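You operate a simulated robot arm through the tools that you are given. There is no shell and no other tool. Be economical: measure what you need, move in short steps, check, and stop when the job is done.

You are at the controls of a simulated two-armed robot. One attempt, no reset.

JOB
Vent the former, take the set insole out and put its block away.
Fine: insole on the mat, block in the free slot of the wooden board, shut the former's lid again; other insoles stay.

The check looks at the end state, three seconds after you hand in, the way a careful person would. Anything else that was tipped, shoved, dropped, spilled or broken makes it a failure. Lids that push on must go on centred and level and be pressed home; caps that screw on are set level and turned clockwise until they are tight.

ROBOT AND FRAMES
Two 7-joint arms with two-finger parallel grippers on one trunk, hanging from a carriage that runs on a gantry, over the field with the corners [651, 1565], [-629, 1555], [-611, -745], [669, -735] (x, y) and turns from -394 to 294 degrees about z. Base frame: it is fixed where the carriage stands at the start and does not move with it; the origin is on the floor, on the carriage's upright axis, x ahead of it, y to its left, z up. Readings come in mm, degrees, newtons and seconds.
The left shoulder is at the start at [40, 173, 1397], the right one opposite. With the tool pointing down near the work surface each hand reaches from about 100 to 320 mm from the robot's upright axis, wherever it stands, measured 20 degrees to its own side. Places, roughly: former lid [800, -200, 1100]; front slot of the wooden board [600, -400, 900]; left heat knob [400, 400, 1100]; left start button [400, 500, 1100]; main switch [400, 200, 1100]; right heat knob [400, 100, 1100]; right start button [400, 0, 1100]; top of the grey mat [600, -800, 900]. Payload 3.43 kg a hand.
The tool frame of a hand sits at the grasp point between the pads (the TCP): z along the fingers, y along the line on which they close. The tips reach 30 mm beyond it. Largest opening 94 mm; finger width 28, thickness 10; the body of the gripper, 50 by 96 mm, starts 55 mm behind the TCP.
Orientation is told as [roll, pitch, yaw] about the base's x, y, z axes, in that order, counted from this pose: with the fingers straight down and closing along the base's y, the tool's x points along the base's -x, its y along +y and its z along -z.

CONTROLS
- The arms move only by the tool nudge_tool. It takes "left_series", "right_series" or both (then of equal length, played together; a hand with none holds still); each is text: rows parted by semicolons, each of 7 numbers parted by spaces: the shift along the base's x, y, z in mm, then the turn, a rotation vector about the base's x, y, z in degrees, then the finger opening in mm, from 0 to 94. In form: tx ty tz wx wy wz jaw; .... A call has 1 to 12 rows; each row is the pose to reach, as a shift and turn from the pose commanded when the call began. Each row takes 0.2 s and may step no farther than 50 mm and 8.6 degrees from the row before; otherwise, or with a gripper value out of range, the whole call is refused. A pose out of reach is approached as far as the arm can. The call stops where the force on the tool passes 90 N (or 10 N more than at its start, if that is more) or the arm is blocked; 0.2 s more then pass. Each finger travels about 72 mm/s and halts on what it meets, pressing with about 33 N; the grip force reading is that of the motor and also rises with nothing between the fingers. The clock runs only during rows and for 0.2 s after the last one: add rows that repeat a pose to give the fingers time. The reply holds the time, the measured pose of the TCP, the force on the tool along the base axes, the opening and the grip force, in the units named above and with some noise, with the torque about the TCP (base axes, N m) and any sound that the robot's microphone picked up, and new pictures: "pictures" is both (left out), scene, wrist or none (wrist: the cameras of the hands that moved).
- Cameras (640 x 400 px; columns grow to the right, rows downward): "scene" is now at [235.2, -9.2, 1679.9]; the picture's right is [-0.11, -0.99, 0.00], its down [-0.79, 0.09, -0.60] and it looks along [0.60, -0.07, -0.80] (base axes); focal length 231 px, centre (320, 200). "left" rides on the left gripper at [76, -14, -102] in its tool frame; the picture's right is [0.18, 0.98, 0.00], its down [-0.75, 0.14, -0.64] and it looks along [-0.63, 0.12, 0.77] (tool axes); focal length 243 px, centre (320, 200). "right" rides on the right gripper at [76, 14, -102] in its tool frame; the picture's right is [-0.18, 0.98, 0.00], its down [-0.75, -0.14, -0.64] and it looks along [-0.63, -0.12, 0.77] (tool axes); focal length 243 px, centre (320, 200). There is no depth. A picture from a camera that has moved, and an enlarged one, comes with that camera's place and axes in the base frame and with its lens.
- slide_trunk(by): slides the trunk up (or, below 0, down) by that many mm; the arms and the scene camera ride with it, the base frame stays. It gives what a move gives, with no picture.
- base_move(legs): drives the robot by 1 to 6 legs, each [ahead, left, turn to the left] in mm, mm and degrees, along the robot's own axes; the way and the turn of a leg run together, so that a leg with both is an arc; at most 1500 mm and 180 degrees a leg. The arms and the cameras ride along, it lands a little off, and it stops where it bumps. It keeps to its track: a leg is cut to what the track allows. It gives what a move gives, and a new picture of the scene camera.
- aim_head(pan, tilt): turns the head with the scene camera to pan (to the left, within 86 degrees either way) and tilt (down, from -29 to 69), counted from straight ahead of the robot. It gives what a move gives, and a new picture of the scene camera.
- inspect(camera, box): a new picture of the part [left, top, right, bottom] of that camera's present view, enlarged. The clock stands still meanwhile.
- hand_in(): hands the job in; it is judged then, once.

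Work in short steps. Places have to be worked out from the pictures, the camera data and where the tool is seen: move nearer, look again, correct. Check each grasp and each placing, and mend what went wrong. You have 120 turns and 260 pictures in all, those below and enlarged ones among them. Open the grippers and draw the arms clear of the work before you hand the job in, unless the task says otherwise; then end with one line.

The tools are called by a JSON object that holds its "method" and its "body". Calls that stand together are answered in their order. nudge_tool: Moves the arms, as the interface text tells. Its arguments: {"type":"object","properties":{"left_series":{"type":"string"},"right_series":{"type":"string"},"pictures":{"type":"string","enum":["both","scene","wrist","none"]}},"required":[]} The other tools are called the same way: slide_trunk (by) slides the trunk up or down; base_move (legs) drives the base; aim_head (pan, tilt) turns the head that bears the scene camera; inspect (camera, box) takes an enlarged picture of a part of a camera's view; hand_in () hands the job in.

At the start:

```text
t: 0.0
left_tcp_pos: [568.1, -1.4, 1264.4]
left_tcp_rot: [0.0, 0.1, 0.0]
left_force: [0.0, 0.2, -0.3]
left_moment: [-0.01, -0.01, 0.0]
left_grip_width: 93.8
left_grasp_force: 0.0
right_tcp_pos: [361.8, -386.7, 1296.2]
right_tcp_rot: [0.0, 0.0, 0.0]
right_force: [-0.3, -0.4, 0.3]
right_moment: [0.04, 0.0, -0.03]
right_grip_width: 93.9
right_grasp_force: 0.0
trunk travel left (down, up): [-550.0, 231.0]
robot x, y, heading: [-0.8, 2.7, -0.2]
head pan, tilt: [-6.5, 52.8]
```

scene: 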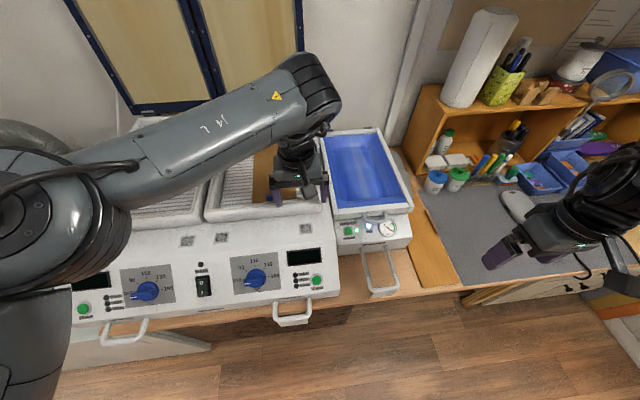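
right: 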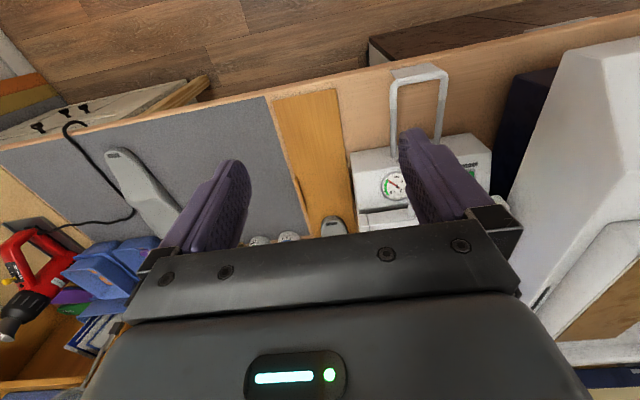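
left: 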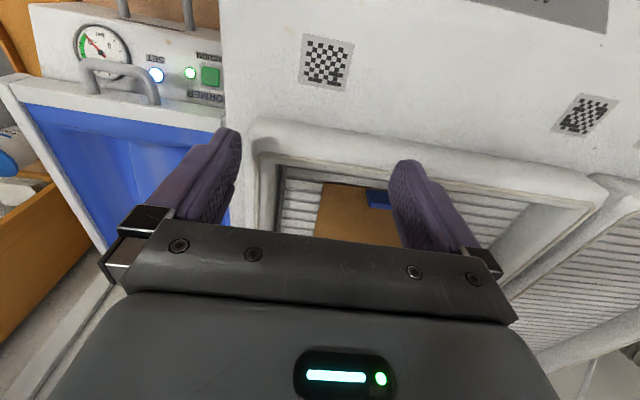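

The former seems to be the blue-topped box with gauge and button. I look closer at it before moving.

{"method": "inspect", "body": {"camera": "scene", "box": [310, 120, 470, 300]}}

{"method": "inspect", "body": {"camera": "left", "box": [0, 0, 260, 220]}}

{"method": "inspect", "body": {"camera": "right", "box": [240, 50, 540, 250]}}

```text
2.22 times, centred on (390, 210) of scene
camera zoom: at [235.2, -9.2, 1679.9], right [-0.11, -0.99, 0.0], down [-0.79, 0.09, -0.6], along [0.6, -0.07, -0.8], focal length 512 px, centre (164, 178)
```

zoom: 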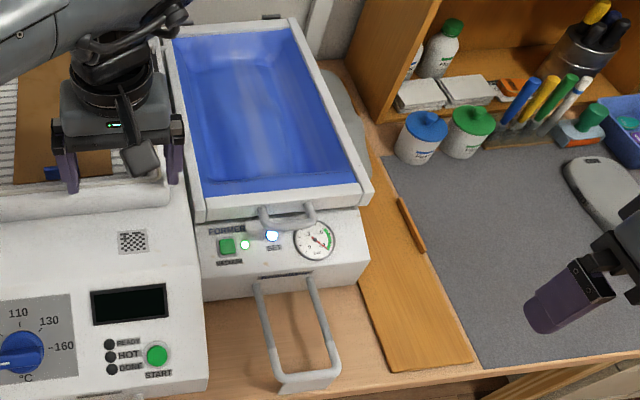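

```text
1.82 times, centred on (130, 110) of left
camera zoom: at [491.6, -16.9, 1367.6], right [-0.18, 0.98, 0.0], down [0.75, 0.14, 0.64], along [0.63, 0.12, -0.77], focal length 441 px, centre (666, 364)
```

zoom: 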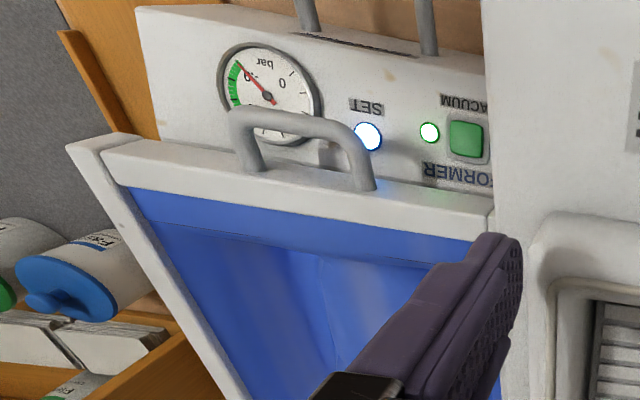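

```text
2.00 times, centred on (390, 150) of right
camera zoom: at [285.9, -372.4, 1398.7], right [0.18, 0.98, 0.0], down [0.75, -0.14, 0.64], along [0.63, -0.12, -0.77], focal length 485 px, centre (180, 300)
```

zoom: 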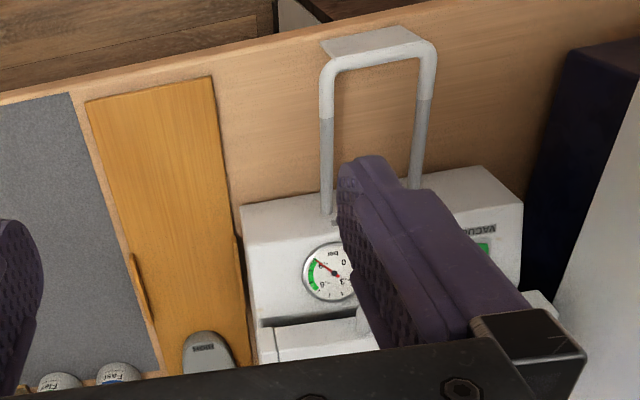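

Two views put the VACUUM button at about [597,-143,1017]; the lit SET light and gauge show vacuum on. I shift the carriage right to bring the former in front, and look at the right side.

{"method": "base_move", "body": {"legs": [[-60, -200, 0]]}}

{"method": "aim_head", "body": {"pan": -25, "tilt": 50}}

```text
t: 1.6
left_tcp_pos: [506.9, -200.5, 1264.5]
left_tcp_rot: [0.0, -0.1, 0.0]
left_force: [-0.1, 0.6, 0.1]
left_moment: [-0.01, -0.01, 0.04]
left_grip_width: 94.2
left_grasp_force: 0.1
right_tcp_pos: [301.5, -586.5, 1295.7]
right_tcp_rot: [0.0, -0.1, -0.1]
right_force: [-0.1, 0.6, 0.3]
right_moment: [0.0, 0.01, -0.01]
right_grip_width: 94.2
right_grasp_force: 0.0
trunk travel left (down, up): [-550.0, 231.0]
robot x, y, heading: [-59.4, -201.2, 0.3]
head pan, tilt: [-6.5, 52.8]
camera scene: at [174.2, -208.8, 1679.9], right [-0.11, -0.99, 0.0], down [-0.79, 0.09, -0.6], along [0.6, -0.07, -0.8], focal length 231 px, centre (320, 200)
```

scene: 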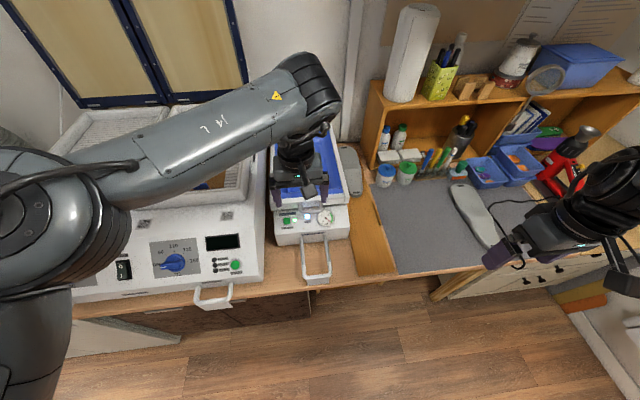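

```text
t: 2.5
left_tcp_pos: [507.4, -200.8, 1264.7]
left_tcp_rot: [0.0, 0.1, 0.0]
left_force: [0.3, 0.3, 0.2]
left_moment: [0.01, 0.0, -0.01]
left_grip_width: 93.9
left_grasp_force: 0.1
right_tcp_pos: [300.5, -585.5, 1295.6]
right_tcp_rot: [-0.1, 0.0, 0.1]
right_force: [-0.1, 0.2, 0.0]
right_moment: [-0.02, -0.01, 0.01]
right_grip_width: 94.1
right_grasp_force: 0.1
trunk travel left (down, up): [-550.0, 231.0]
robot x, y, heading: [-60.0, -201.4, 0.2]
head pan, tilt: [-25.0, 50.0]
camera scene: at [170.1, -232.7, 1683.6], right [-0.42, -0.91, 0.0], down [-0.69, 0.32, -0.64], along [0.58, -0.27, -0.77], focal length 231 px, centre (320, 200)
```

scene: 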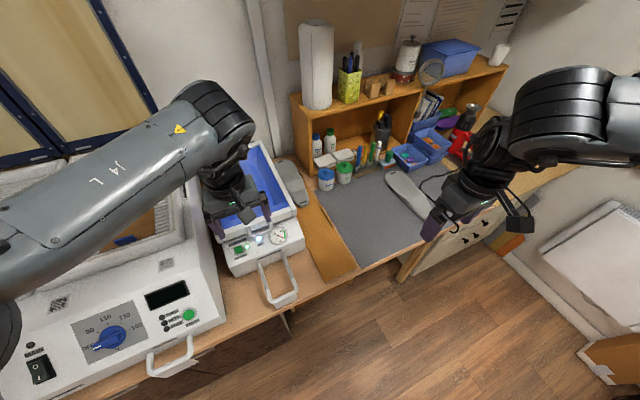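

{"method": "inspect", "body": {"camera": "scene", "box": [200, 140, 360, 310]}}

{"method": "inspect", "body": {"camera": "scene", "box": [320, 140, 480, 270]}}

```text
2.35 times, centred on (280, 225) of scene
camera zoom: at [170.1, -232.7, 1683.6], right [-0.42, -0.91, 0.0], down [-0.69, 0.32, -0.64], along [0.58, -0.27, -0.77], focal length 543 px, centre (414, 141)
```

zoom: 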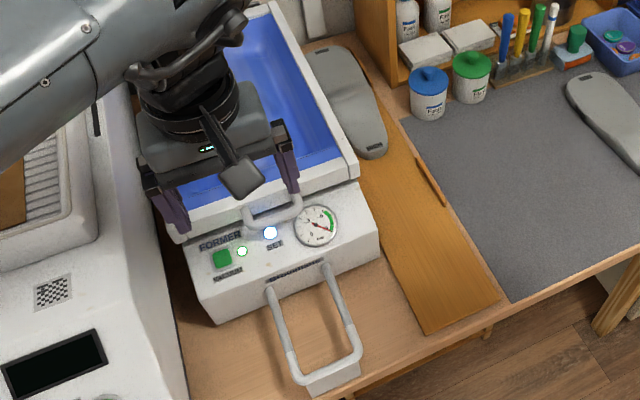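

```text
3.08 times, centred on (400, 205) of scene
camera zoom: at [170.1, -232.7, 1683.6], right [-0.42, -0.91, 0.0], down [-0.69, 0.32, -0.64], along [0.58, -0.27, -0.77], focal length 710 px, centre (74, 185)
```

zoom: 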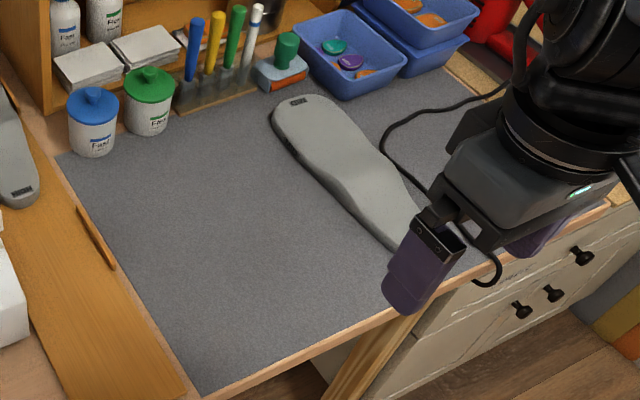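

The free slot is the front half of the wooden board; a grey block lies in the far slot. I draw the left hand back and to the left and bring the right hand inward.

{"method": "nudge_tool", "body": {"left_series": "-20 40 0 0 0 0 94; -40 80 0 0 0 0 94; -60 120 0 0 0 0 94; -80 160 0 0 0 0 94; -100 200 0 0 0 0 94; -120 240 0 0 0 0 94; -140 280 0 0 0 0 94", "right_series": "-10 30 0 0 0 0 60; -20 60 0 0 0 0 30; -30 90 0 0 0 0 0; -40 120 0 0 0 0 0; -40 150 0 0 0 0 0; -40 180 0 0 0 0 0; -40 200 0 0 0 0 0", "pictures": "scene"}}

```text
t: 4.1
left_tcp_pos: [365.9, 78.4, 1263.9]
left_tcp_rot: [0.0, 0.1, 0.0]
left_force: [0.5, -0.7, -0.1]
left_moment: [-0.03, 0.04, 0.01]
left_grip_width: 93.8
left_grasp_force: 0.0
right_tcp_pos: [263.4, -433.6, 1304.9]
right_tcp_rot: [0.0, 0.0, 0.0]
right_force: [-0.1, 0.3, -0.1]
right_moment: [-0.02, -0.04, -0.01]
right_grip_width: 0.0
right_grasp_force: 33.1
right hand out of reach, approached as far as the arm can: row 6, 7
trunk travel left (down, up): [-550.0, 231.0]
robot x, y, heading: [-58.8, -198.6, -0.1]
head pan, tilt: [-25.0, 50.0]
camera scene: at [170.0, -232.6, 1683.5], right [-0.42, -0.91, 0.0], down [-0.69, 0.32, -0.64], along [0.58, -0.27, -0.77], focal length 231 px, centre (320, 200)
```

scene: 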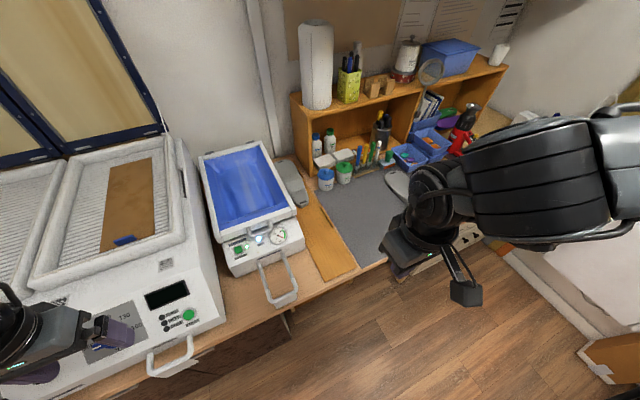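

Clear view of the former now; enlarge it.

{"method": "inspect", "body": {"camera": "scene", "box": [180, 130, 380, 310]}}

```text
2.22 times, centred on (280, 220) of scene
camera zoom: at [170.0, -232.6, 1683.5], right [-0.42, -0.91, 0.0], down [-0.69, 0.32, -0.64], along [0.58, -0.27, -0.77], focal length 512 px, centre (409, 156)
```

zoom: 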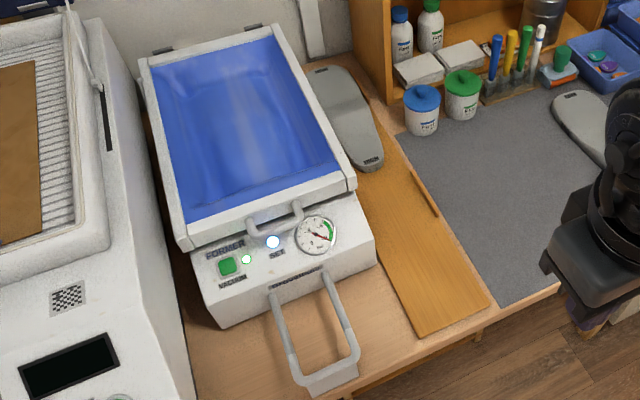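

Lid is hinged at the back (x 631–1075, y -101…-355) with a handle bar at about [611,-227,1064]. I drive so the right hand can reach the button.

{"method": "base_move", "body": {"legs": [[330, 170, 0]]}}

{"method": "slide_trunk", "body": {"by": -120}}

{"method": "aim_head", "body": {"pan": -25, "tilt": 60}}

```text
t: 6.4
left_tcp_pos: [699.4, 246.0, 1264.4]
left_tcp_rot: [0.0, -0.1, 0.0]
left_force: [0.1, 0.2, 0.4]
left_moment: [0.01, 0.0, -0.03]
left_grip_width: 94.3
left_grasp_force: 0.1
right_tcp_pos: [594.1, -267.2, 1305.0]
right_tcp_rot: [0.0, 0.0, -0.1]
right_force: [0.0, 0.8, -0.1]
right_moment: [-0.01, 0.01, -0.02]
right_grip_width: 0.0
right_grasp_force: 32.9
trunk travel left (down, up): [-550.0, 231.0]
robot x, y, heading: [270.4, -32.1, -0.0]
head pan, tilt: [-25.0, 50.0]
camera scene: at [502.8, -67.0, 1683.7], right [-0.42, -0.91, 0.0], down [-0.69, 0.32, -0.64], along [0.58, -0.27, -0.77], focal length 231 px, centre (320, 200)
```

scene: 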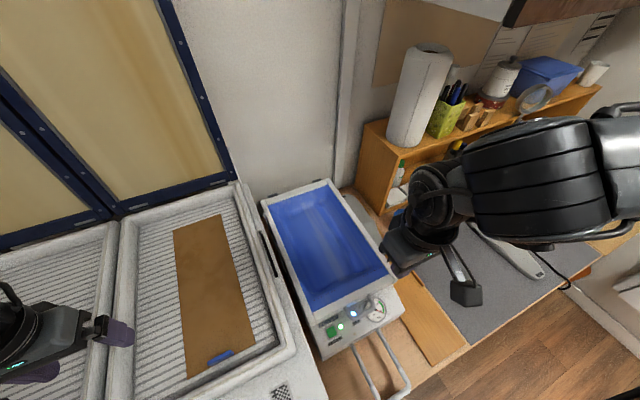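

```text
t: 7.2
left_tcp_pos: [700.1, 244.7, 1222.1]
left_tcp_rot: [0.1, -0.4, 0.1]
left_force: [-4.2, 7.5, 14.3]
left_moment: [0.14, 0.34, -0.42]
left_grip_width: 93.0
left_grasp_force: 0.1
right_tcp_pos: [596.1, -265.8, 1252.5]
right_tcp_rot: [0.0, -0.1, 0.1]
right_force: [0.0, 0.0, 0.6]
right_moment: [0.0, 0.01, 0.01]
right_grip_width: 0.1
right_grasp_force: 32.7
trunk travel left (down, up): [-498.0, 283.0]
robot x, y, heading: [271.8, -34.0, 0.5]
head pan, tilt: [-25.0, 50.0]
stopped: the force on the tool passed its limit at 129 N (the readings are from after the stop); the commanded pose is now the measured one
```

```text
t: 8.0
left_tcp_pos: [699.7, 243.0, 1222.6]
left_tcp_rot: [-0.1, -0.6, 0.0]
left_force: [-4.9, 3.8, 17.9]
left_moment: [1.06, 0.34, 0.35]
left_grip_width: 94.1
left_grasp_force: 0.0
right_tcp_pos: [596.3, -267.4, 1252.4]
right_tcp_rot: [0.2, 0.0, 0.0]
right_force: [0.3, -1.3, 0.0]
right_moment: [-0.01, 0.01, -0.03]
right_grip_width: 0.0
right_grasp_force: 32.8
trunk travel left (down, up): [-498.0, 283.0]
robot x, y, heading: [270.6, -35.5, 0.2]
head pan, tilt: [-25.0, 60.0]
camera scene: at [493.3, -61.9, 1618.8], right [-0.42, -0.91, 0.0], down [-0.79, 0.37, -0.5], along [0.45, -0.21, -0.87], focal length 231 px, centre (320, 200)
```

scene: 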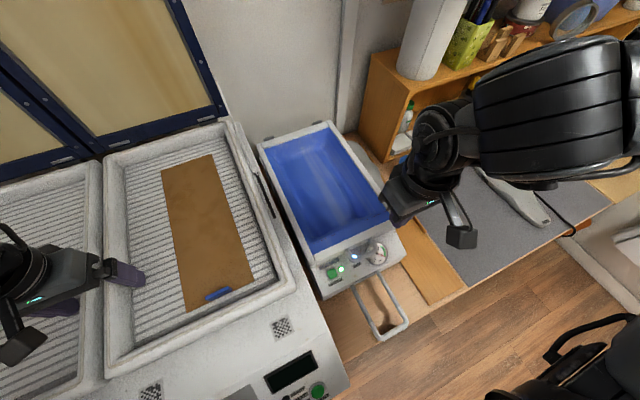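

The left fingertips touched the oven rim; I raise the left hand well up at once.

{"method": "nudge_tool", "body": {"left_series": "0 0 20 0 0 0 94; 0 0 50 0 0 0 94; -20 0 100 0 0 0 94; -60 0 140 0 0 0 94; -100 0 180 0 0 0 94; -140 0 200 0 0 0 94; -180 0 220 0 0 0 94", "pictures": "both"}}

```text
refused: row 3 steps farther than a row can; nothing moved
```

{"method": "nudge_tool", "body": {"left_series": "0 0 20 0 0 0 94; 0 0 50 0 0 0 94; 0 0 95 0 0 0 94; -30 0 130 0 0 0 94; -60 0 165 0 0 0 94; -95 0 190 0 0 0 94; -130 0 215 0 0 0 94", "pictures": "both"}}

```text
t: 9.6
left_tcp_pos: [601.8, 204.9, 1394.4]
left_tcp_rot: [-0.2, -0.3, 0.1]
left_force: [-0.3, 0.4, 0.7]
left_moment: [0.03, 0.0, -0.01]
left_grip_width: 94.0
left_grasp_force: 0.1
left hand out of reach, approached as far as the arm can: row 6, 7
right_tcp_pos: [594.9, -267.9, 1253.8]
right_tcp_rot: [0.0, 0.0, 0.1]
right_force: [-0.8, -0.2, 0.0]
right_moment: [0.0, -0.01, 0.0]
right_grip_width: 0.0
right_grasp_force: 33.2
trunk travel left (down, up): [-498.0, 283.0]
robot x, y, heading: [271.9, -30.2, 0.2]
head pan, tilt: [-25.0, 60.0]
camera scene: at [493.0, -62.7, 1618.6], right [-0.42, -0.91, 0.0], down [-0.79, 0.36, -0.5], along [0.45, -0.21, -0.87], focal length 231 px, centre (320, 200)
camera left: at [525.4, 189.4, 1496.5], right [-0.19, 0.98, 0.0], down [0.75, 0.14, 0.65], along [0.64, 0.12, -0.76], focal length 243 px, centre (320, 200)
```

scene: 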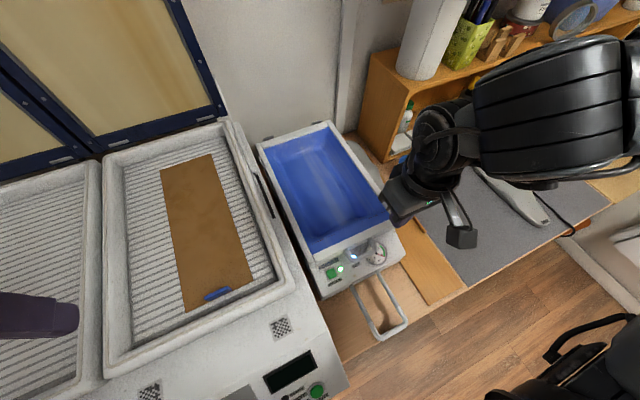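
left: 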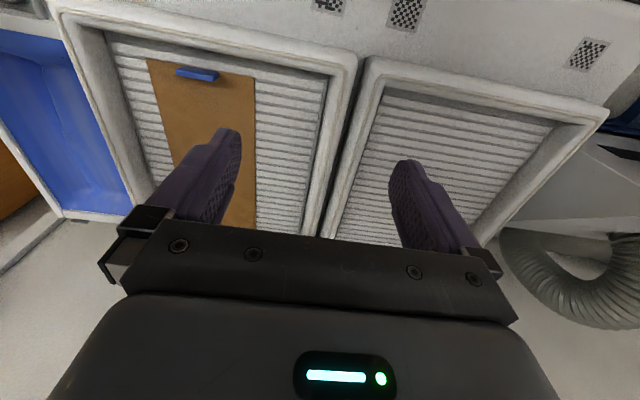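

The oven looks undisturbed. I lower the trunk now that the left hand is high, then bring the right hand above the button.

{"method": "slide_trunk", "body": {"by": -100}}

{"method": "nudge_tool", "body": {"right_series": "0 30 0 0 0 0 0; 0 60 0 0 0 0 0; 0 90 0 0 0 0 0; 0 121 0 0 0 0 0; 0 121 -20 0 0 0 0; 0 121 -40 0 0 0 0", "pictures": "both"}}

```text
t: 10.9
left_tcp_pos: [603.4, 204.5, 1294.5]
left_tcp_rot: [-0.1, -0.5, -0.1]
left_force: [-0.5, -1.0, 0.4]
left_moment: [0.03, -0.01, 0.0]
left_grip_width: 94.1
left_grasp_force: 0.2
right_tcp_pos: [595.8, -268.2, 1153.1]
right_tcp_rot: [-0.1, 0.1, 0.1]
right_force: [0.9, 0.7, 0.1]
right_moment: [-0.01, -0.01, -0.02]
right_grip_width: 0.0
right_grasp_force: 33.2
trunk travel left (down, up): [-398.0, 383.0]
robot x, y, heading: [274.1, -33.8, -0.1]
head pan, tilt: [-25.0, 60.0]
```

```text
t: 12.3
left_tcp_pos: [602.5, 205.2, 1294.6]
left_tcp_rot: [-0.2, -0.5, 0.0]
left_force: [0.2, -0.7, 0.0]
left_moment: [-0.02, 0.04, -0.02]
left_grip_width: 94.2
left_grasp_force: 0.1
right_tcp_pos: [656.8, -196.3, 1158.5]
right_tcp_rot: [0.1, -0.1, 0.1]
right_force: [0.1, 0.1, 0.3]
right_moment: [0.01, 0.02, 0.02]
right_grip_width: 0.2
right_grasp_force: 32.8
right hand out of reach, approached as far as the arm can: row 1, 2, 3, 4, 5, 6
trunk travel left (down, up): [-398.0, 383.0]
robot x, y, heading: [268.8, -36.4, -0.0]
head pan, tilt: [-25.0, 60.0]
camera scene: at [493.2, -62.4, 1518.7], right [-0.42, -0.91, 0.0], down [-0.79, 0.36, -0.5], along [0.45, -0.21, -0.87], focal length 231 px, centre (320, 200)
camera right: at [581.0, -183.0, 1261.7], right [0.18, 0.98, 0.0], down [0.75, -0.14, 0.64], along [0.63, -0.12, -0.77], focal length 243 px, centre (320, 200)
```

scene: 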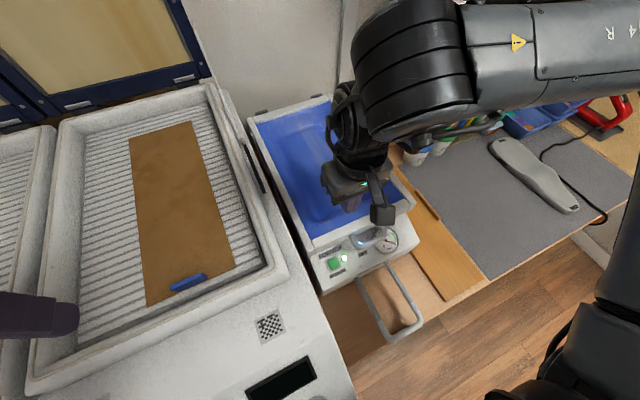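
right: 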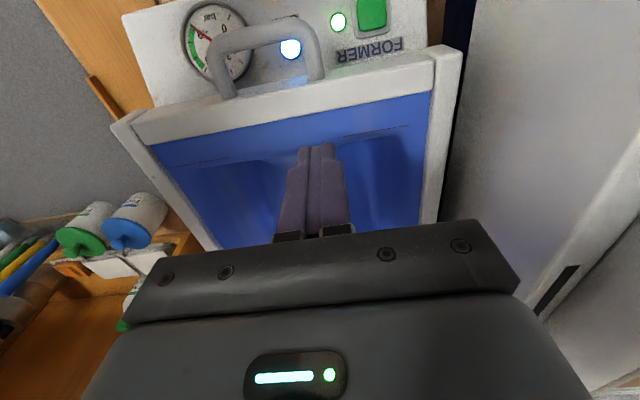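

The hand is at its inner reach limit; instead I back the carriage by 62 mm and left 50 mm so the hand sits over the button.

{"method": "base_move", "body": {"legs": [[-61, 52, 0]]}}

{"method": "inspect", "body": {"camera": "right", "box": [160, 60, 480, 260]}}

```text
t: 13.3
left_tcp_pos: [539.7, 256.5, 1292.7]
left_tcp_rot: [-0.1, -0.4, 0.0]
left_force: [-0.5, -0.3, -0.4]
left_moment: [-0.01, -0.01, -0.01]
left_grip_width: 94.1
left_grasp_force: 0.1
right_tcp_pos: [593.3, -145.7, 1158.2]
right_tcp_rot: [0.0, 0.0, 0.0]
right_force: [0.2, 0.4, -0.8]
right_moment: [-0.02, 0.0, 0.03]
right_grip_width: 0.0
right_grasp_force: 32.9
trunk travel left (down, up): [-398.0, 383.0]
robot x, y, heading: [207.0, 15.4, -0.0]
head pan, tilt: [-25.0, 60.0]
camera scene: at [430.6, -10.9, 1518.5], right [-0.42, -0.91, 0.0], down [-0.79, 0.37, -0.5], along [0.45, -0.21, -0.87], focal length 231 px, centre (320, 200)
```

scene: 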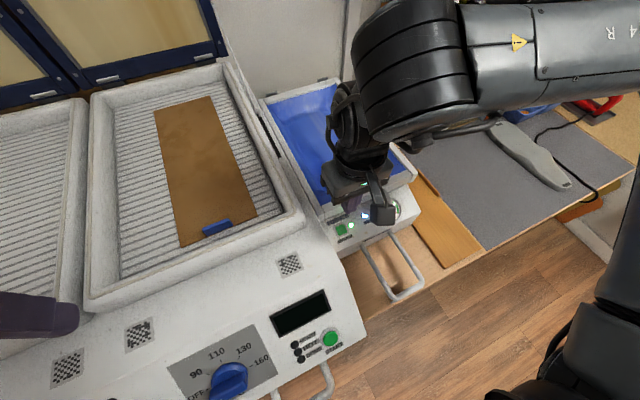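

```text
2.00 times, centred on (320, 160) of right
camera zoom: at [517.9, -131.7, 1261.5], right [0.18, 0.98, 0.0], down [0.75, -0.14, 0.64], along [0.63, -0.12, -0.77], focal length 485 px, centre (320, 280)
```

zoom: 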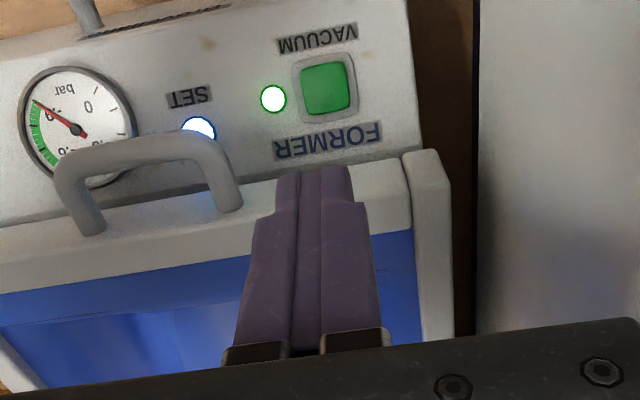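

Button at [598,-145,1017]. The fingertips sit almost above it; I descend to just above.

{"method": "nudge_tool", "body": {"right_series": "-1 0 -40 0 0 0 0; -2 1 -80 0 0 0 0; -3 1 -98 0 0 0 0; -3 1 -104 0 0 0 0", "pictures": "wrist"}}

```text
t: 14.3
left_tcp_pos: [541.3, 255.9, 1293.7]
left_tcp_rot: [-0.2, -0.5, -0.1]
left_force: [0.9, 0.4, 0.9]
left_moment: [-0.02, -0.02, 0.03]
left_grip_width: 94.1
left_grasp_force: 0.2
right_tcp_pos: [606.0, -154.7, 1055.8]
right_tcp_rot: [0.2, 0.1, 0.2]
right_force: [0.4, 0.0, -0.3]
right_moment: [0.03, 0.01, 0.0]
right_grip_width: 0.0
right_grasp_force: 33.1
right hand out of reach, approached as far as the arm can: row 1, 2, 3, 4
trunk travel left (down, up): [-398.0, 383.0]
robot x, y, heading: [208.2, 16.1, 0.0]
head pan, tilt: [-25.0, 60.0]
camera right: at [528.8, -140.9, 1159.4], right [0.18, 0.98, 0.0], down [0.76, -0.14, 0.64], along [0.63, -0.11, -0.77], focal length 243 px, centre (320, 200)
```

right: 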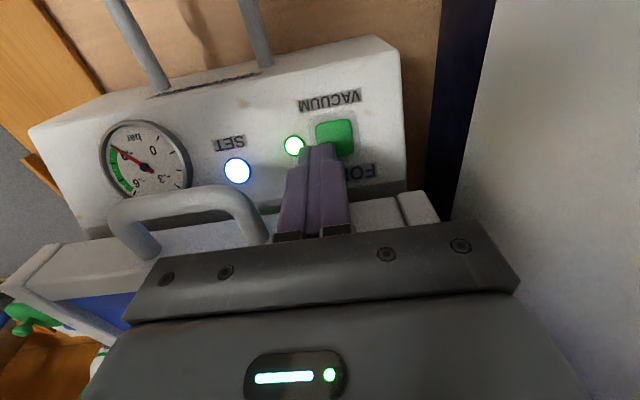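

Off by about 14 mm in x and 9 mm in y; I correct with the carriage.

{"method": "base_move", "body": {"legs": [[-16, 10, 0]]}}

{"method": "inspect", "body": {"camera": "right", "box": [160, 60, 480, 260]}}

```text
t: 15.1
left_tcp_pos: [524.2, 265.6, 1293.7]
left_tcp_rot: [-0.1, -0.4, 0.1]
left_force: [-0.4, 0.3, 0.5]
left_moment: [0.01, -0.01, 0.02]
left_grip_width: 93.8
left_grasp_force: 0.1
right_tcp_pos: [587.5, -144.1, 1056.5]
right_tcp_rot: [0.0, 0.2, 0.2]
right_force: [-0.5, -0.8, -0.6]
right_moment: [-0.01, 0.0, -0.02]
right_grip_width: 0.1
right_grasp_force: 33.4
trunk travel left (down, up): [-398.0, 383.0]
robot x, y, heading: [190.6, 26.9, -0.1]
head pan, tilt: [-25.0, 60.0]
camera scene: at [414.6, -1.1, 1518.5], right [-0.42, -0.91, 0.0], down [-0.79, 0.37, -0.5], along [0.45, -0.21, -0.87], focal length 231 px, centre (320, 200)
```

scene: 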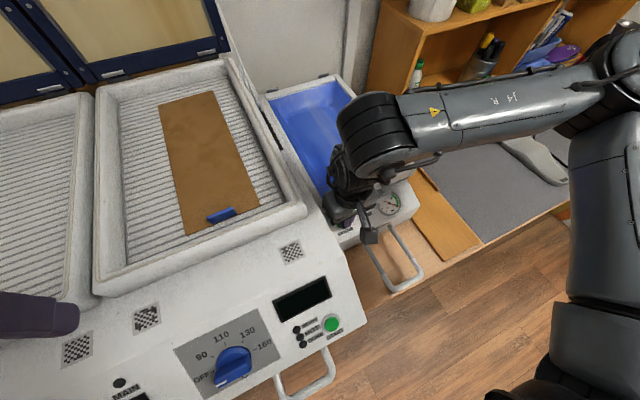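

```text
2.00 times, centred on (320, 160) of right
camera zoom: at [512.1, -130.4, 1159.3], right [0.18, 0.98, 0.0], down [0.76, -0.14, 0.64], along [0.63, -0.11, -0.77], focal length 485 px, centre (320, 280)
```

zoom: 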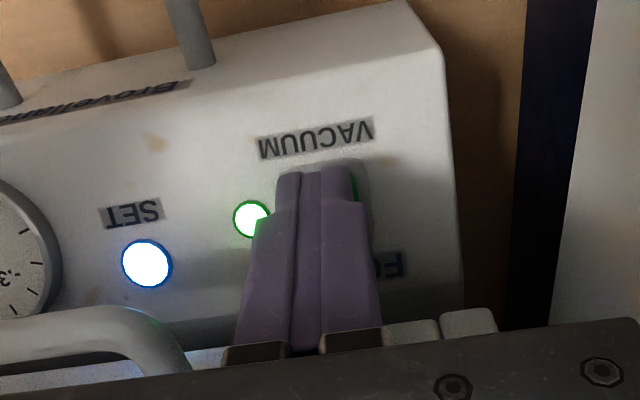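

Well aligned. Press: shift 4 mm left and descend slowly.

{"method": "nudge_tool", "body": {"right_series": "2 4 0 0 0 0 0; 2 4 -4 0 0 0 0; 2 4 -7 0 0 0 0; 2 4 -10 0 0 0 0; 2 4 -12 0 0 0 0; 2 4 -13 0 0 0 0", "pictures": "wrist"}}

```text
t: 16.5
left_tcp_pos: [525.2, 265.3, 1294.2]
left_tcp_rot: [-0.1, -0.6, 0.0]
left_force: [-1.0, 0.0, 0.9]
left_moment: [0.01, 0.01, 0.02]
left_grip_width: 94.1
left_grasp_force: 0.0
right_tcp_pos: [591.7, -140.4, 1045.4]
right_tcp_rot: [0.2, 0.1, 0.4]
right_force: [0.7, 1.1, 16.0]
right_moment: [-0.02, -0.2, -0.03]
right_grip_width: 0.3
right_grasp_force: 33.3
trunk travel left (down, up): [-398.0, 383.0]
robot x, y, heading: [194.8, 26.7, -0.0]
head pan, tilt: [-25.0, 60.0]
heard: click
camera right: at [517.1, -127.5, 1147.8], right [0.18, 0.98, 0.0], down [0.76, -0.14, 0.64], along [0.63, -0.11, -0.77], focal length 243 px, centre (320, 200)
```

right: 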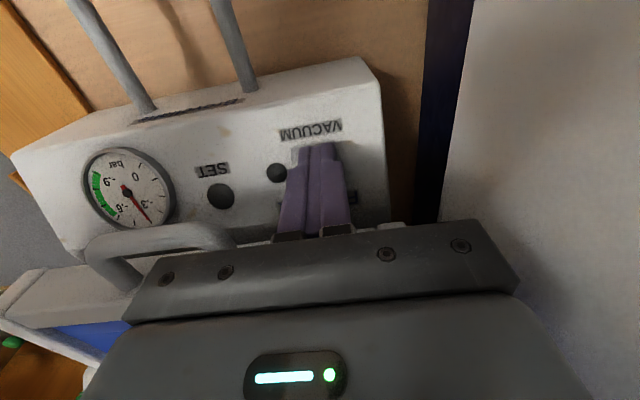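

A click; both lights went off and the gauge is falling. I lift off.

{"method": "nudge_tool", "body": {"right_series": "0 0 10 0 0 0 0; 2 -2 30 0 0 0 0; 10 -20 60 0 0 0 30; 15 -50 90 0 0 0 50; 15 -70 110 0 0 0 50", "pictures": "wrist"}}

{"method": "inspect", "body": {"camera": "right", "box": [120, 0, 500, 230]}}

```text
t: 17.7
left_tcp_pos: [525.8, 265.1, 1293.7]
left_tcp_rot: [-0.2, -0.5, 0.0]
left_force: [0.3, -0.1, 0.7]
left_moment: [-0.03, -0.02, -0.01]
left_grip_width: 94.0
left_grasp_force: 0.1
right_tcp_pos: [605.9, -210.4, 1154.5]
right_tcp_rot: [0.2, 0.2, 0.2]
right_force: [-0.6, -0.9, 0.2]
right_moment: [0.0, 0.0, -0.01]
right_grip_width: 50.0
right_grasp_force: 0.2
trunk travel left (down, up): [-398.0, 383.0]
robot x, y, heading: [192.5, 26.8, 0.1]
head pan, tilt: [-25.0, 60.0]
camera right: at [529.6, -196.8, 1256.8], right [0.18, 0.98, 0.0], down [0.76, -0.14, 0.64], along [0.63, -0.12, -0.77], focal length 243 px, centre (320, 200)
```

right: 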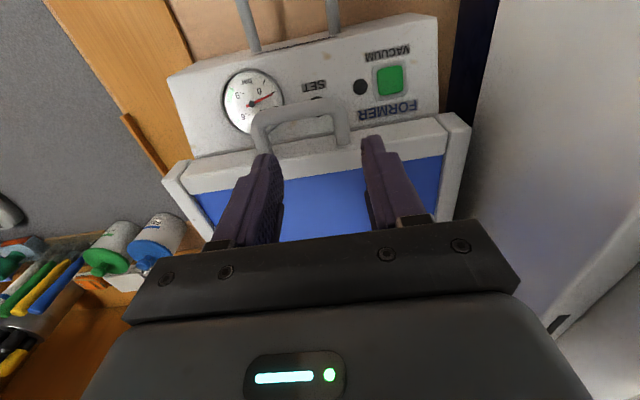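

```text
1.68 times, centred on (310, 115) of right
camera zoom: at [529.6, -196.8, 1256.8], right [0.18, 0.98, 0.0], down [0.76, -0.14, 0.64], along [0.63, -0.12, -0.77], focal length 409 px, centre (337, 343)
```

zoom: 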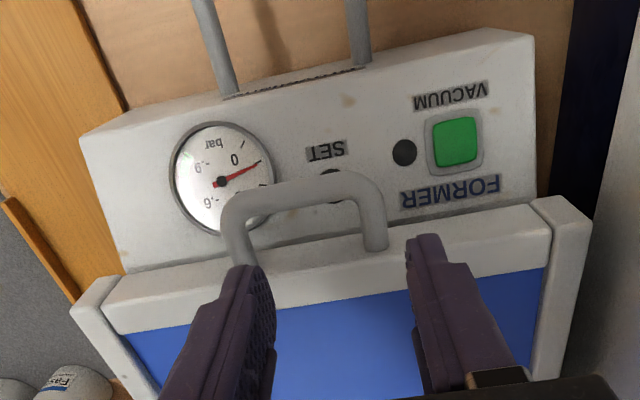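

Gauge is near zero. The handle bar is at about [595,-226,1060], projecting ~30 mm ahead of the lid. I raise the trunk and shift the carriage so the right hand has room to swing the lid.

{"method": "slide_trunk", "body": {"by": 150}}

{"method": "base_move", "body": {"legs": [[10, -115, 0]]}}

{"method": "nudge_tool", "body": {"right_series": "0 10 0 0 0 8.5 60; 0 20 0 0 0 17 60; 0 30 0 0 0 25.5 60; 0 40 0 0 0 34 60; 0 50 0 0 0 42.5 60; 0 60 0 0 0 51 60; 0 70 0 0 0 59.5 60; 0 80 0 0 0 68 60; 0 90 0 0 0 76.5 60; 0 95 0 0 0 85 60; 0 99 0 0 0 90 60", "pictures": "both"}}

```text
t: 19.5
left_tcp_pos: [525.5, 264.8, 1443.0]
left_tcp_rot: [-0.2, -0.5, -0.1]
left_force: [0.0, 0.2, -0.5]
left_moment: [0.0, 0.01, -0.01]
left_grip_width: 94.1
left_grasp_force: 0.1
right_tcp_pos: [605.6, -209.3, 1304.2]
right_tcp_rot: [0.2, 0.1, 0.3]
right_force: [-0.4, 0.0, -0.5]
right_moment: [-0.02, -0.03, 0.01]
right_grip_width: 50.0
right_grasp_force: 0.1
trunk travel left (down, up): [-548.0, 233.0]
robot x, y, heading: [190.3, 28.0, -0.1]
head pan, tilt: [-25.0, 60.0]
```

```text
t: 20.7
left_tcp_pos: [535.1, 151.6, 1443.6]
left_tcp_rot: [-0.2, -0.4, 0.2]
left_force: [0.0, 0.3, 0.4]
left_moment: [0.04, 0.0, 0.01]
left_grip_width: 94.0
left_grasp_force: 0.0
right_tcp_pos: [616.6, -322.2, 1303.3]
right_tcp_rot: [0.0, 0.1, 0.4]
right_force: [0.2, 0.1, 0.0]
right_moment: [0.0, -0.02, 0.02]
right_grip_width: 50.1
right_grasp_force: 0.0
trunk travel left (down, up): [-548.0, 233.0]
robot x, y, heading: [205.6, -83.8, 0.2]
head pan, tilt: [-25.0, 60.0]
camera scene: at [425.4, -114.5, 1668.6], right [-0.42, -0.91, 0.0], down [-0.79, 0.36, -0.5], along [0.45, -0.21, -0.87], focal length 231 px, centre (320, 200)
```

scene: 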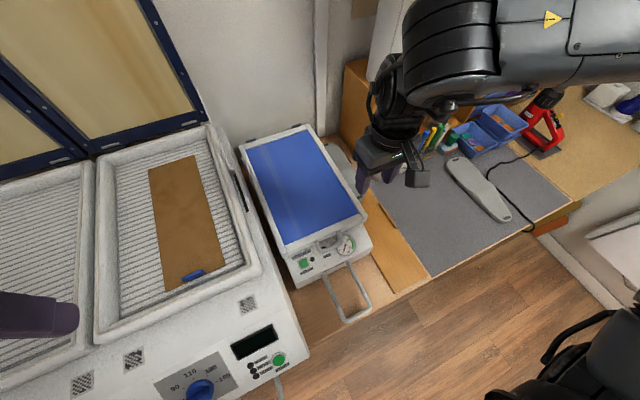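

```text
t: 23.1
left_tcp_pos: [534.9, 151.8, 1443.6]
left_tcp_rot: [-0.2, -0.5, 0.1]
left_force: [-0.1, 0.2, -0.6]
left_moment: [0.06, 0.01, 0.03]
left_grip_width: 94.2
left_grasp_force: 0.1
right_tcp_pos: [614.7, -226.7, 1303.7]
right_tcp_rot: [0.1, -0.1, 90.5]
right_force: [0.6, -0.3, 0.6]
right_moment: [-0.02, -0.01, 0.03]
right_grip_width: 59.8
right_grasp_force: 0.1
right hand out of reach, approached as far as the arm can: row 11
trunk travel left (down, up): [-548.0, 233.0]
robot x, y, heading: [200.7, -85.5, 0.4]
head pan, tilt: [-25.0, 60.0]
camera scene: at [425.4, -114.3, 1668.6], right [-0.42, -0.91, 0.0], down [-0.79, 0.36, -0.5], along [0.45, -0.21, -0.87], focal length 231 px, centre (320, 200)
camera right: at [601.2, -303.5, 1406.3], right [-0.98, 0.18, 0.0], down [0.13, 0.75, 0.64], along [0.11, 0.63, -0.77], focal length 243 px, centre (320, 200)
```

scene: 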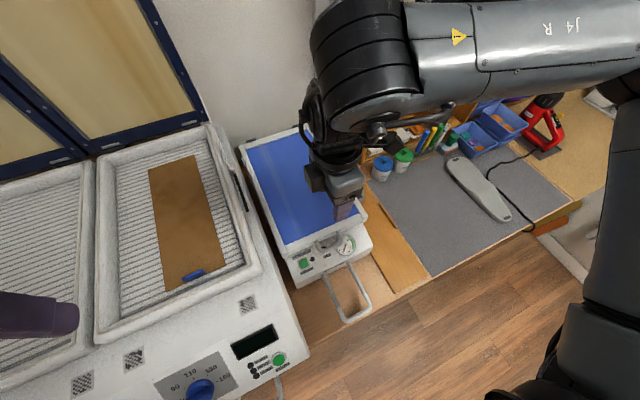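
right: 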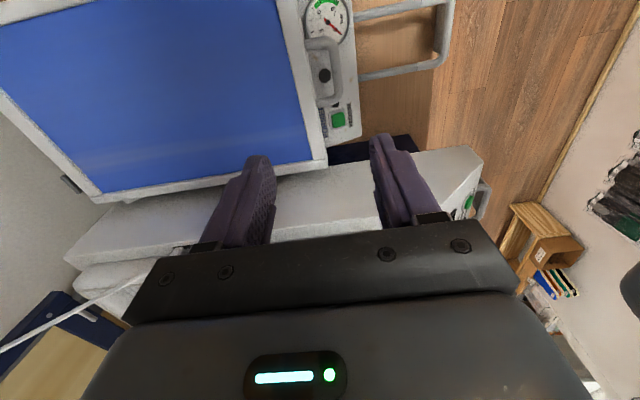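

Bar projects to x≈592. I descend to just above the handle with the fingers narrowed to 28 mm.

{"method": "nudge_tool", "body": {"right_series": "-5 0 -45 0 0 0 50; -10 0 -90 0 0 0 40; -15 0 -135 0 0 0 28; -20 0 -165 0 0 0 28; -20 0 -180 0 0 0 28; -20 0 -185 0 0 0 28", "pictures": "both"}}

{"method": "inspect", "body": {"camera": "right", "box": [200, 60, 480, 260]}}

```text
t: 24.5
left_tcp_pos: [533.9, 152.9, 1443.3]
left_tcp_rot: [-0.2, -0.4, 0.2]
left_force: [0.7, 0.6, -0.4]
left_moment: [-0.02, -0.04, 0.03]
left_grip_width: 93.9
left_grasp_force: 0.0
right_tcp_pos: [591.4, -237.7, 1123.4]
right_tcp_rot: [-0.1, -0.1, 90.4]
right_force: [0.4, 0.4, 0.6]
right_moment: [-0.01, 0.02, -0.02]
right_grip_width: 28.0
right_grasp_force: 0.1
right hand out of reach, approached as far as the arm can: row 4, 5, 6
trunk travel left (down, up): [-548.0, 233.0]
robot x, y, heading: [202.9, -87.3, 0.4]
head pan, tilt: [-25.0, 60.0]
camera scene: at [425.4, -114.3, 1668.6], right [-0.42, -0.91, 0.0], down [-0.79, 0.36, -0.5], along [0.45, -0.21, -0.87], focal length 231 px, centre (320, 200)
camera right: at [577.7, -314.1, 1227.0], right [-0.98, 0.18, 0.0], down [0.14, 0.75, 0.64], along [0.11, 0.63, -0.77], focal length 243 px, centre (320, 200)
```

scene: 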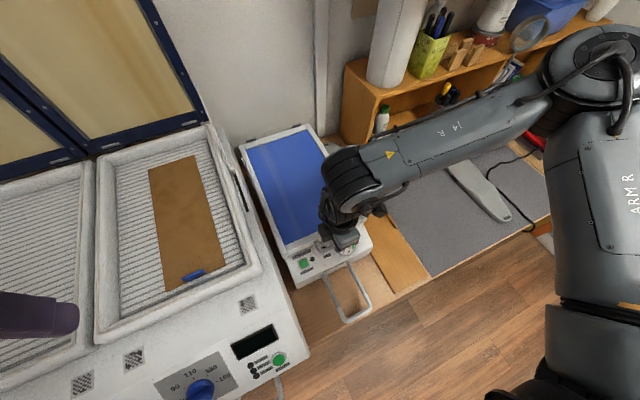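
right: 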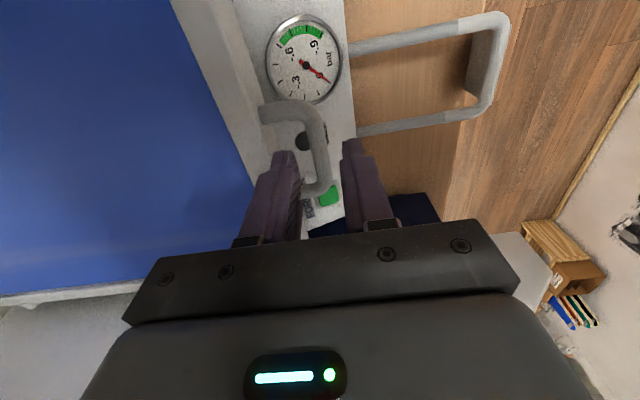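

```text
2.00 times, centred on (340, 160) of right
camera zoom: at [577.7, -314.1, 1227.0], right [-0.98, 0.18, 0.0], down [0.14, 0.75, 0.64], along [0.11, 0.63, -0.77], focal length 485 px, centre (280, 280)
```

zoom: 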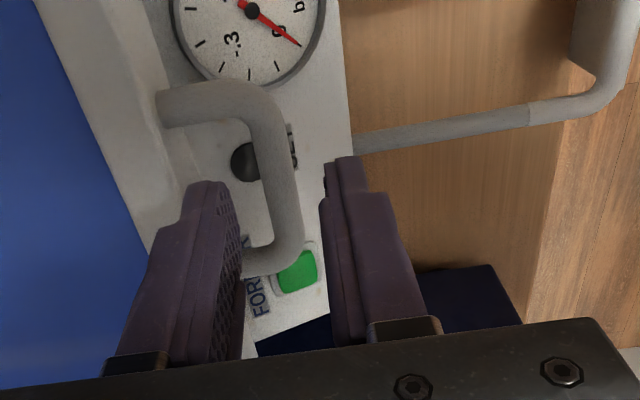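

The bar is centred between the fingers; y is 11 mm short because of the inner reach limit. I move the carriage back/left a little and compensate.

{"method": "base_move", "body": {"legs": [[-25, 12, 0]]}}

{"method": "nudge_tool", "body": {"right_series": "8 0 0 0 0 0 28; 16 0 0 0 0 0 28; 24 0 0 0 0 0 28; 26 0 0 0 0 0 28", "pictures": "wrist"}}

```text
t: 25.3
left_tcp_pos: [512.0, 165.4, 1443.6]
left_tcp_rot: [-0.2, -0.4, 0.1]
left_force: [-0.1, -0.5, -0.4]
left_moment: [0.01, -0.04, -0.01]
left_grip_width: 94.1
left_grasp_force: 0.1
right_tcp_pos: [566.1, -226.0, 1124.3]
right_tcp_rot: [0.1, 0.0, 90.4]
right_force: [-0.3, 0.9, 0.4]
right_moment: [-0.01, -0.04, 0.0]
right_grip_width: 27.9
right_grasp_force: 0.1
trunk travel left (down, up): [-548.0, 233.0]
robot x, y, heading: [178.1, -75.4, 0.2]
head pan, tilt: [-25.0, 60.0]
camera scene: at [400.3, -102.4, 1668.5], right [-0.42, -0.91, 0.0], down [-0.79, 0.36, -0.5], along [0.45, -0.21, -0.87], focal length 231 px, centre (320, 200)
```

scene: 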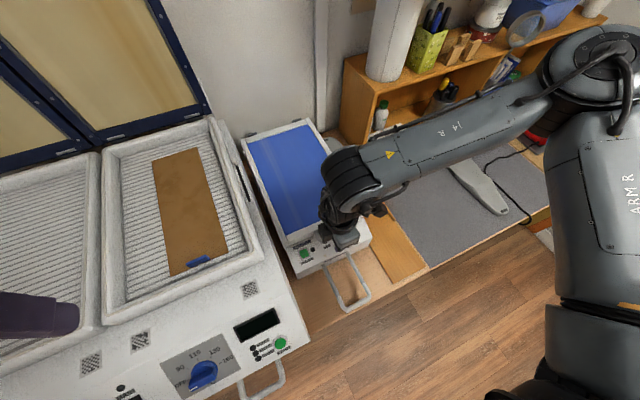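

```text
t: 26.3
left_tcp_pos: [510.1, 164.2, 1444.6]
left_tcp_rot: [-0.2, -0.5, 0.1]
left_force: [-0.5, -0.1, 0.2]
left_moment: [0.0, 0.01, 0.01]
left_grip_width: 94.2
left_grasp_force: 0.2
right_tcp_pos: [590.9, -231.7, 1128.2]
right_tcp_rot: [0.0, -0.1, 90.3]
right_force: [-0.5, -0.6, -0.4]
right_moment: [0.02, -0.01, 0.0]
right_grip_width: 28.0
right_grasp_force: 0.0
right hand out of reach, approached as far as the arm can: row 2, 3, 4
trunk travel left (down, up): [-548.0, 233.0]
robot x, y, heading: [180.9, -72.4, 0.3]
head pan, tilt: [-25.0, 60.0]
camera right: at [577.6, -308.4, 1229.4], right [-0.98, 0.18, 0.0], down [0.14, 0.75, 0.64], along [0.11, 0.63, -0.77], focal length 243 px, centre (320, 200)
```

right: 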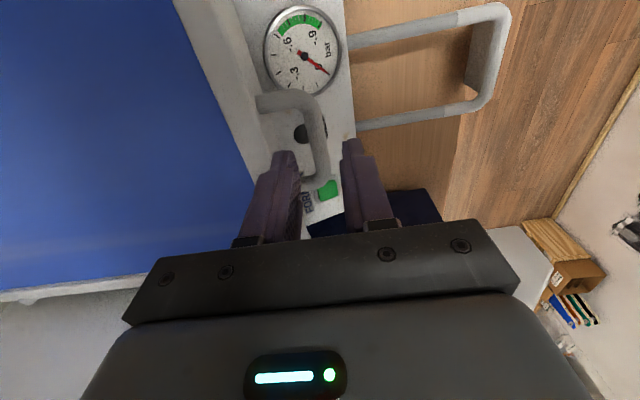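

The limit here is the outer reach, so I bring the carriage 45 mm forward and draw the hand back accordingly (raising slightly first).

{"method": "nudge_tool", "body": {"right_series": "-15 2 5 0 0 0 28; -30 4 5 0 0 0 28; -45 6 5 0 0 0 28", "pictures": "none"}}

{"method": "base_move", "body": {"legs": [[46, 0, 0]]}}

{"method": "nudge_tool", "body": {"right_series": "0 0 -5 0 0 0 28; 0 0 -10 0 0 0 28; 0 0 -15 0 0 0 28", "pictures": "wrist"}}

```text
t: 27.1
left_tcp_pos: [509.7, 164.3, 1444.1]
left_tcp_rot: [-0.4, -0.5, 0.2]
left_force: [0.5, 0.1, 0.4]
left_moment: [-0.01, -0.01, 0.0]
left_grip_width: 94.1
left_grasp_force: 0.0
right_tcp_pos: [545.2, -225.9, 1132.3]
right_tcp_rot: [0.1, 0.0, 90.5]
right_force: [-0.1, -0.4, 0.4]
right_moment: [0.02, 0.0, -0.03]
right_grip_width: 27.8
right_grasp_force: 0.0
trunk travel left (down, up): [-548.0, 233.0]
robot x, y, heading: [179.4, -73.5, -0.0]
head pan, tilt: [-25.0, 60.0]
```

```text
t: 28.0
left_tcp_pos: [556.6, 165.3, 1443.3]
left_tcp_rot: [-0.2, -0.6, 0.3]
left_force: [0.3, 0.1, -0.2]
left_moment: [0.0, -0.01, 0.0]
left_grip_width: 94.1
left_grasp_force: 0.1
right_tcp_pos: [591.5, -225.5, 1132.4]
right_tcp_rot: [0.0, 0.0, 90.4]
right_force: [0.1, 0.3, 0.2]
right_moment: [0.0, 0.04, 0.0]
right_grip_width: 28.0
right_grasp_force: 0.1
trunk travel left (down, up): [-548.0, 233.0]
robot x, y, heading: [224.4, -74.2, 0.5]
head pan, tilt: [-25.0, 60.0]
camera scene: at [446.4, -102.2, 1668.7], right [-0.42, -0.91, 0.0], down [-0.79, 0.36, -0.5], along [0.45, -0.21, -0.87], focal length 231 px, centre (320, 200)
```

scene: 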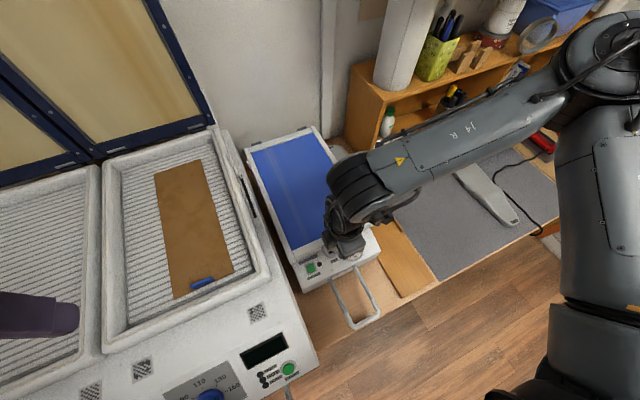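

```text
t: 28.8
left_tcp_pos: [555.8, 164.8, 1443.8]
left_tcp_rot: [-0.2, -0.5, 0.2]
left_force: [0.1, -1.1, -0.2]
left_moment: [0.0, -0.03, 0.01]
left_grip_width: 93.8
left_grasp_force: 0.0
right_tcp_pos: [590.2, -224.4, 1117.7]
right_tcp_rot: [0.0, -0.1, 90.3]
right_force: [0.2, -0.6, 0.8]
right_moment: [0.01, 0.01, -0.01]
right_grip_width: 28.0
right_grasp_force: 0.2
trunk travel left (down, up): [-548.0, 233.0]
robot x, y, heading: [224.5, -72.6, 0.2]
head pan, tilt: [-25.0, 60.0]
camera right: at [577.9, -301.7, 1219.7], right [-0.98, 0.18, 0.0], down [0.14, 0.75, 0.64], along [0.11, 0.63, -0.77], focal length 243 px, centre (320, 200)
```

right: 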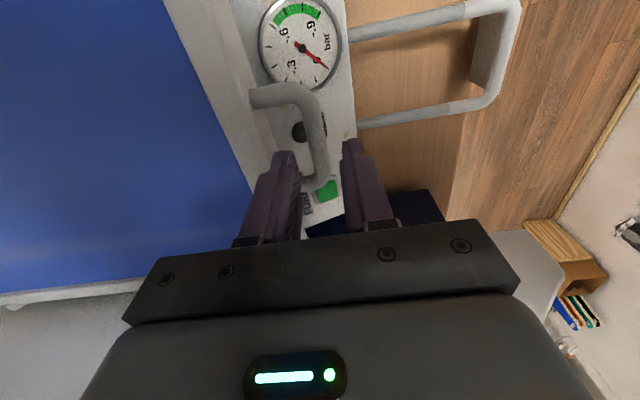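

Reach is fine now. I lower over the bar to z≈1073, then close.

{"method": "nudge_tool", "body": {"right_series": "2 0 -15 0 0 0 28; 2 0 -28 0 0 0 28; 2 0 -38 0 0 0 28; 2 0 -45 0 0 0 28", "pictures": "wrist"}}

{"method": "inspect", "body": {"camera": "right", "box": [200, 60, 440, 240]}}

```text
t: 29.8
left_tcp_pos: [556.2, 165.5, 1444.6]
left_tcp_rot: [0.0, -0.6, 0.2]
left_force: [0.1, 0.8, -0.7]
left_moment: [-0.02, -0.05, 0.0]
left_grip_width: 93.8
left_grasp_force: 0.0
right_tcp_pos: [589.7, -241.5, 1083.2]
right_tcp_rot: [-0.1, -0.2, 90.5]
right_force: [-0.4, 3.2, 2.1]
right_moment: [0.04, -0.01, 0.07]
right_grip_width: 27.7
right_grasp_force: 0.1
right hand out of reach, approached as far as the arm can: row 1, 2, 3, 4
trunk travel left (down, up): [-548.0, 233.0]
robot x, y, heading: [223.5, -75.7, 0.2]
head pan, tilt: [-25.0, 60.0]
camera right: at [577.3, -318.2, 1185.8], right [-0.98, 0.18, 0.0], down [0.13, 0.75, 0.64], along [0.11, 0.63, -0.76], focal length 243 px, centre (320, 200)
```

right: 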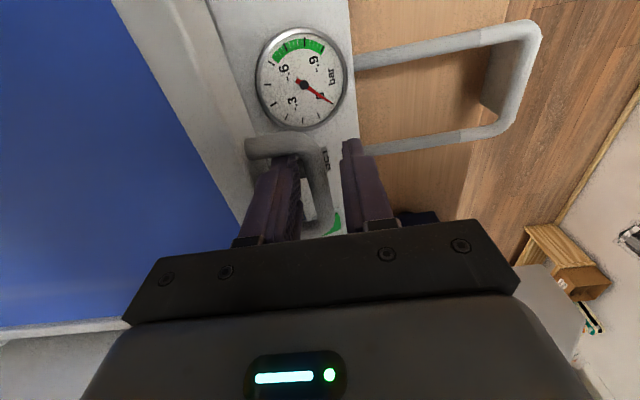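

```text
2.22 times, centred on (320, 150) of right
camera zoom: at [577.3, -318.2, 1185.8], right [-0.98, 0.18, 0.0], down [0.13, 0.75, 0.64], along [0.11, 0.63, -0.76], focal length 539 px, centre (320, 311)
```

zoom: 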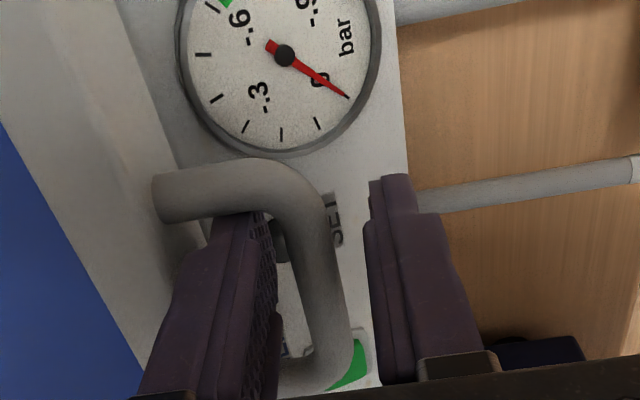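

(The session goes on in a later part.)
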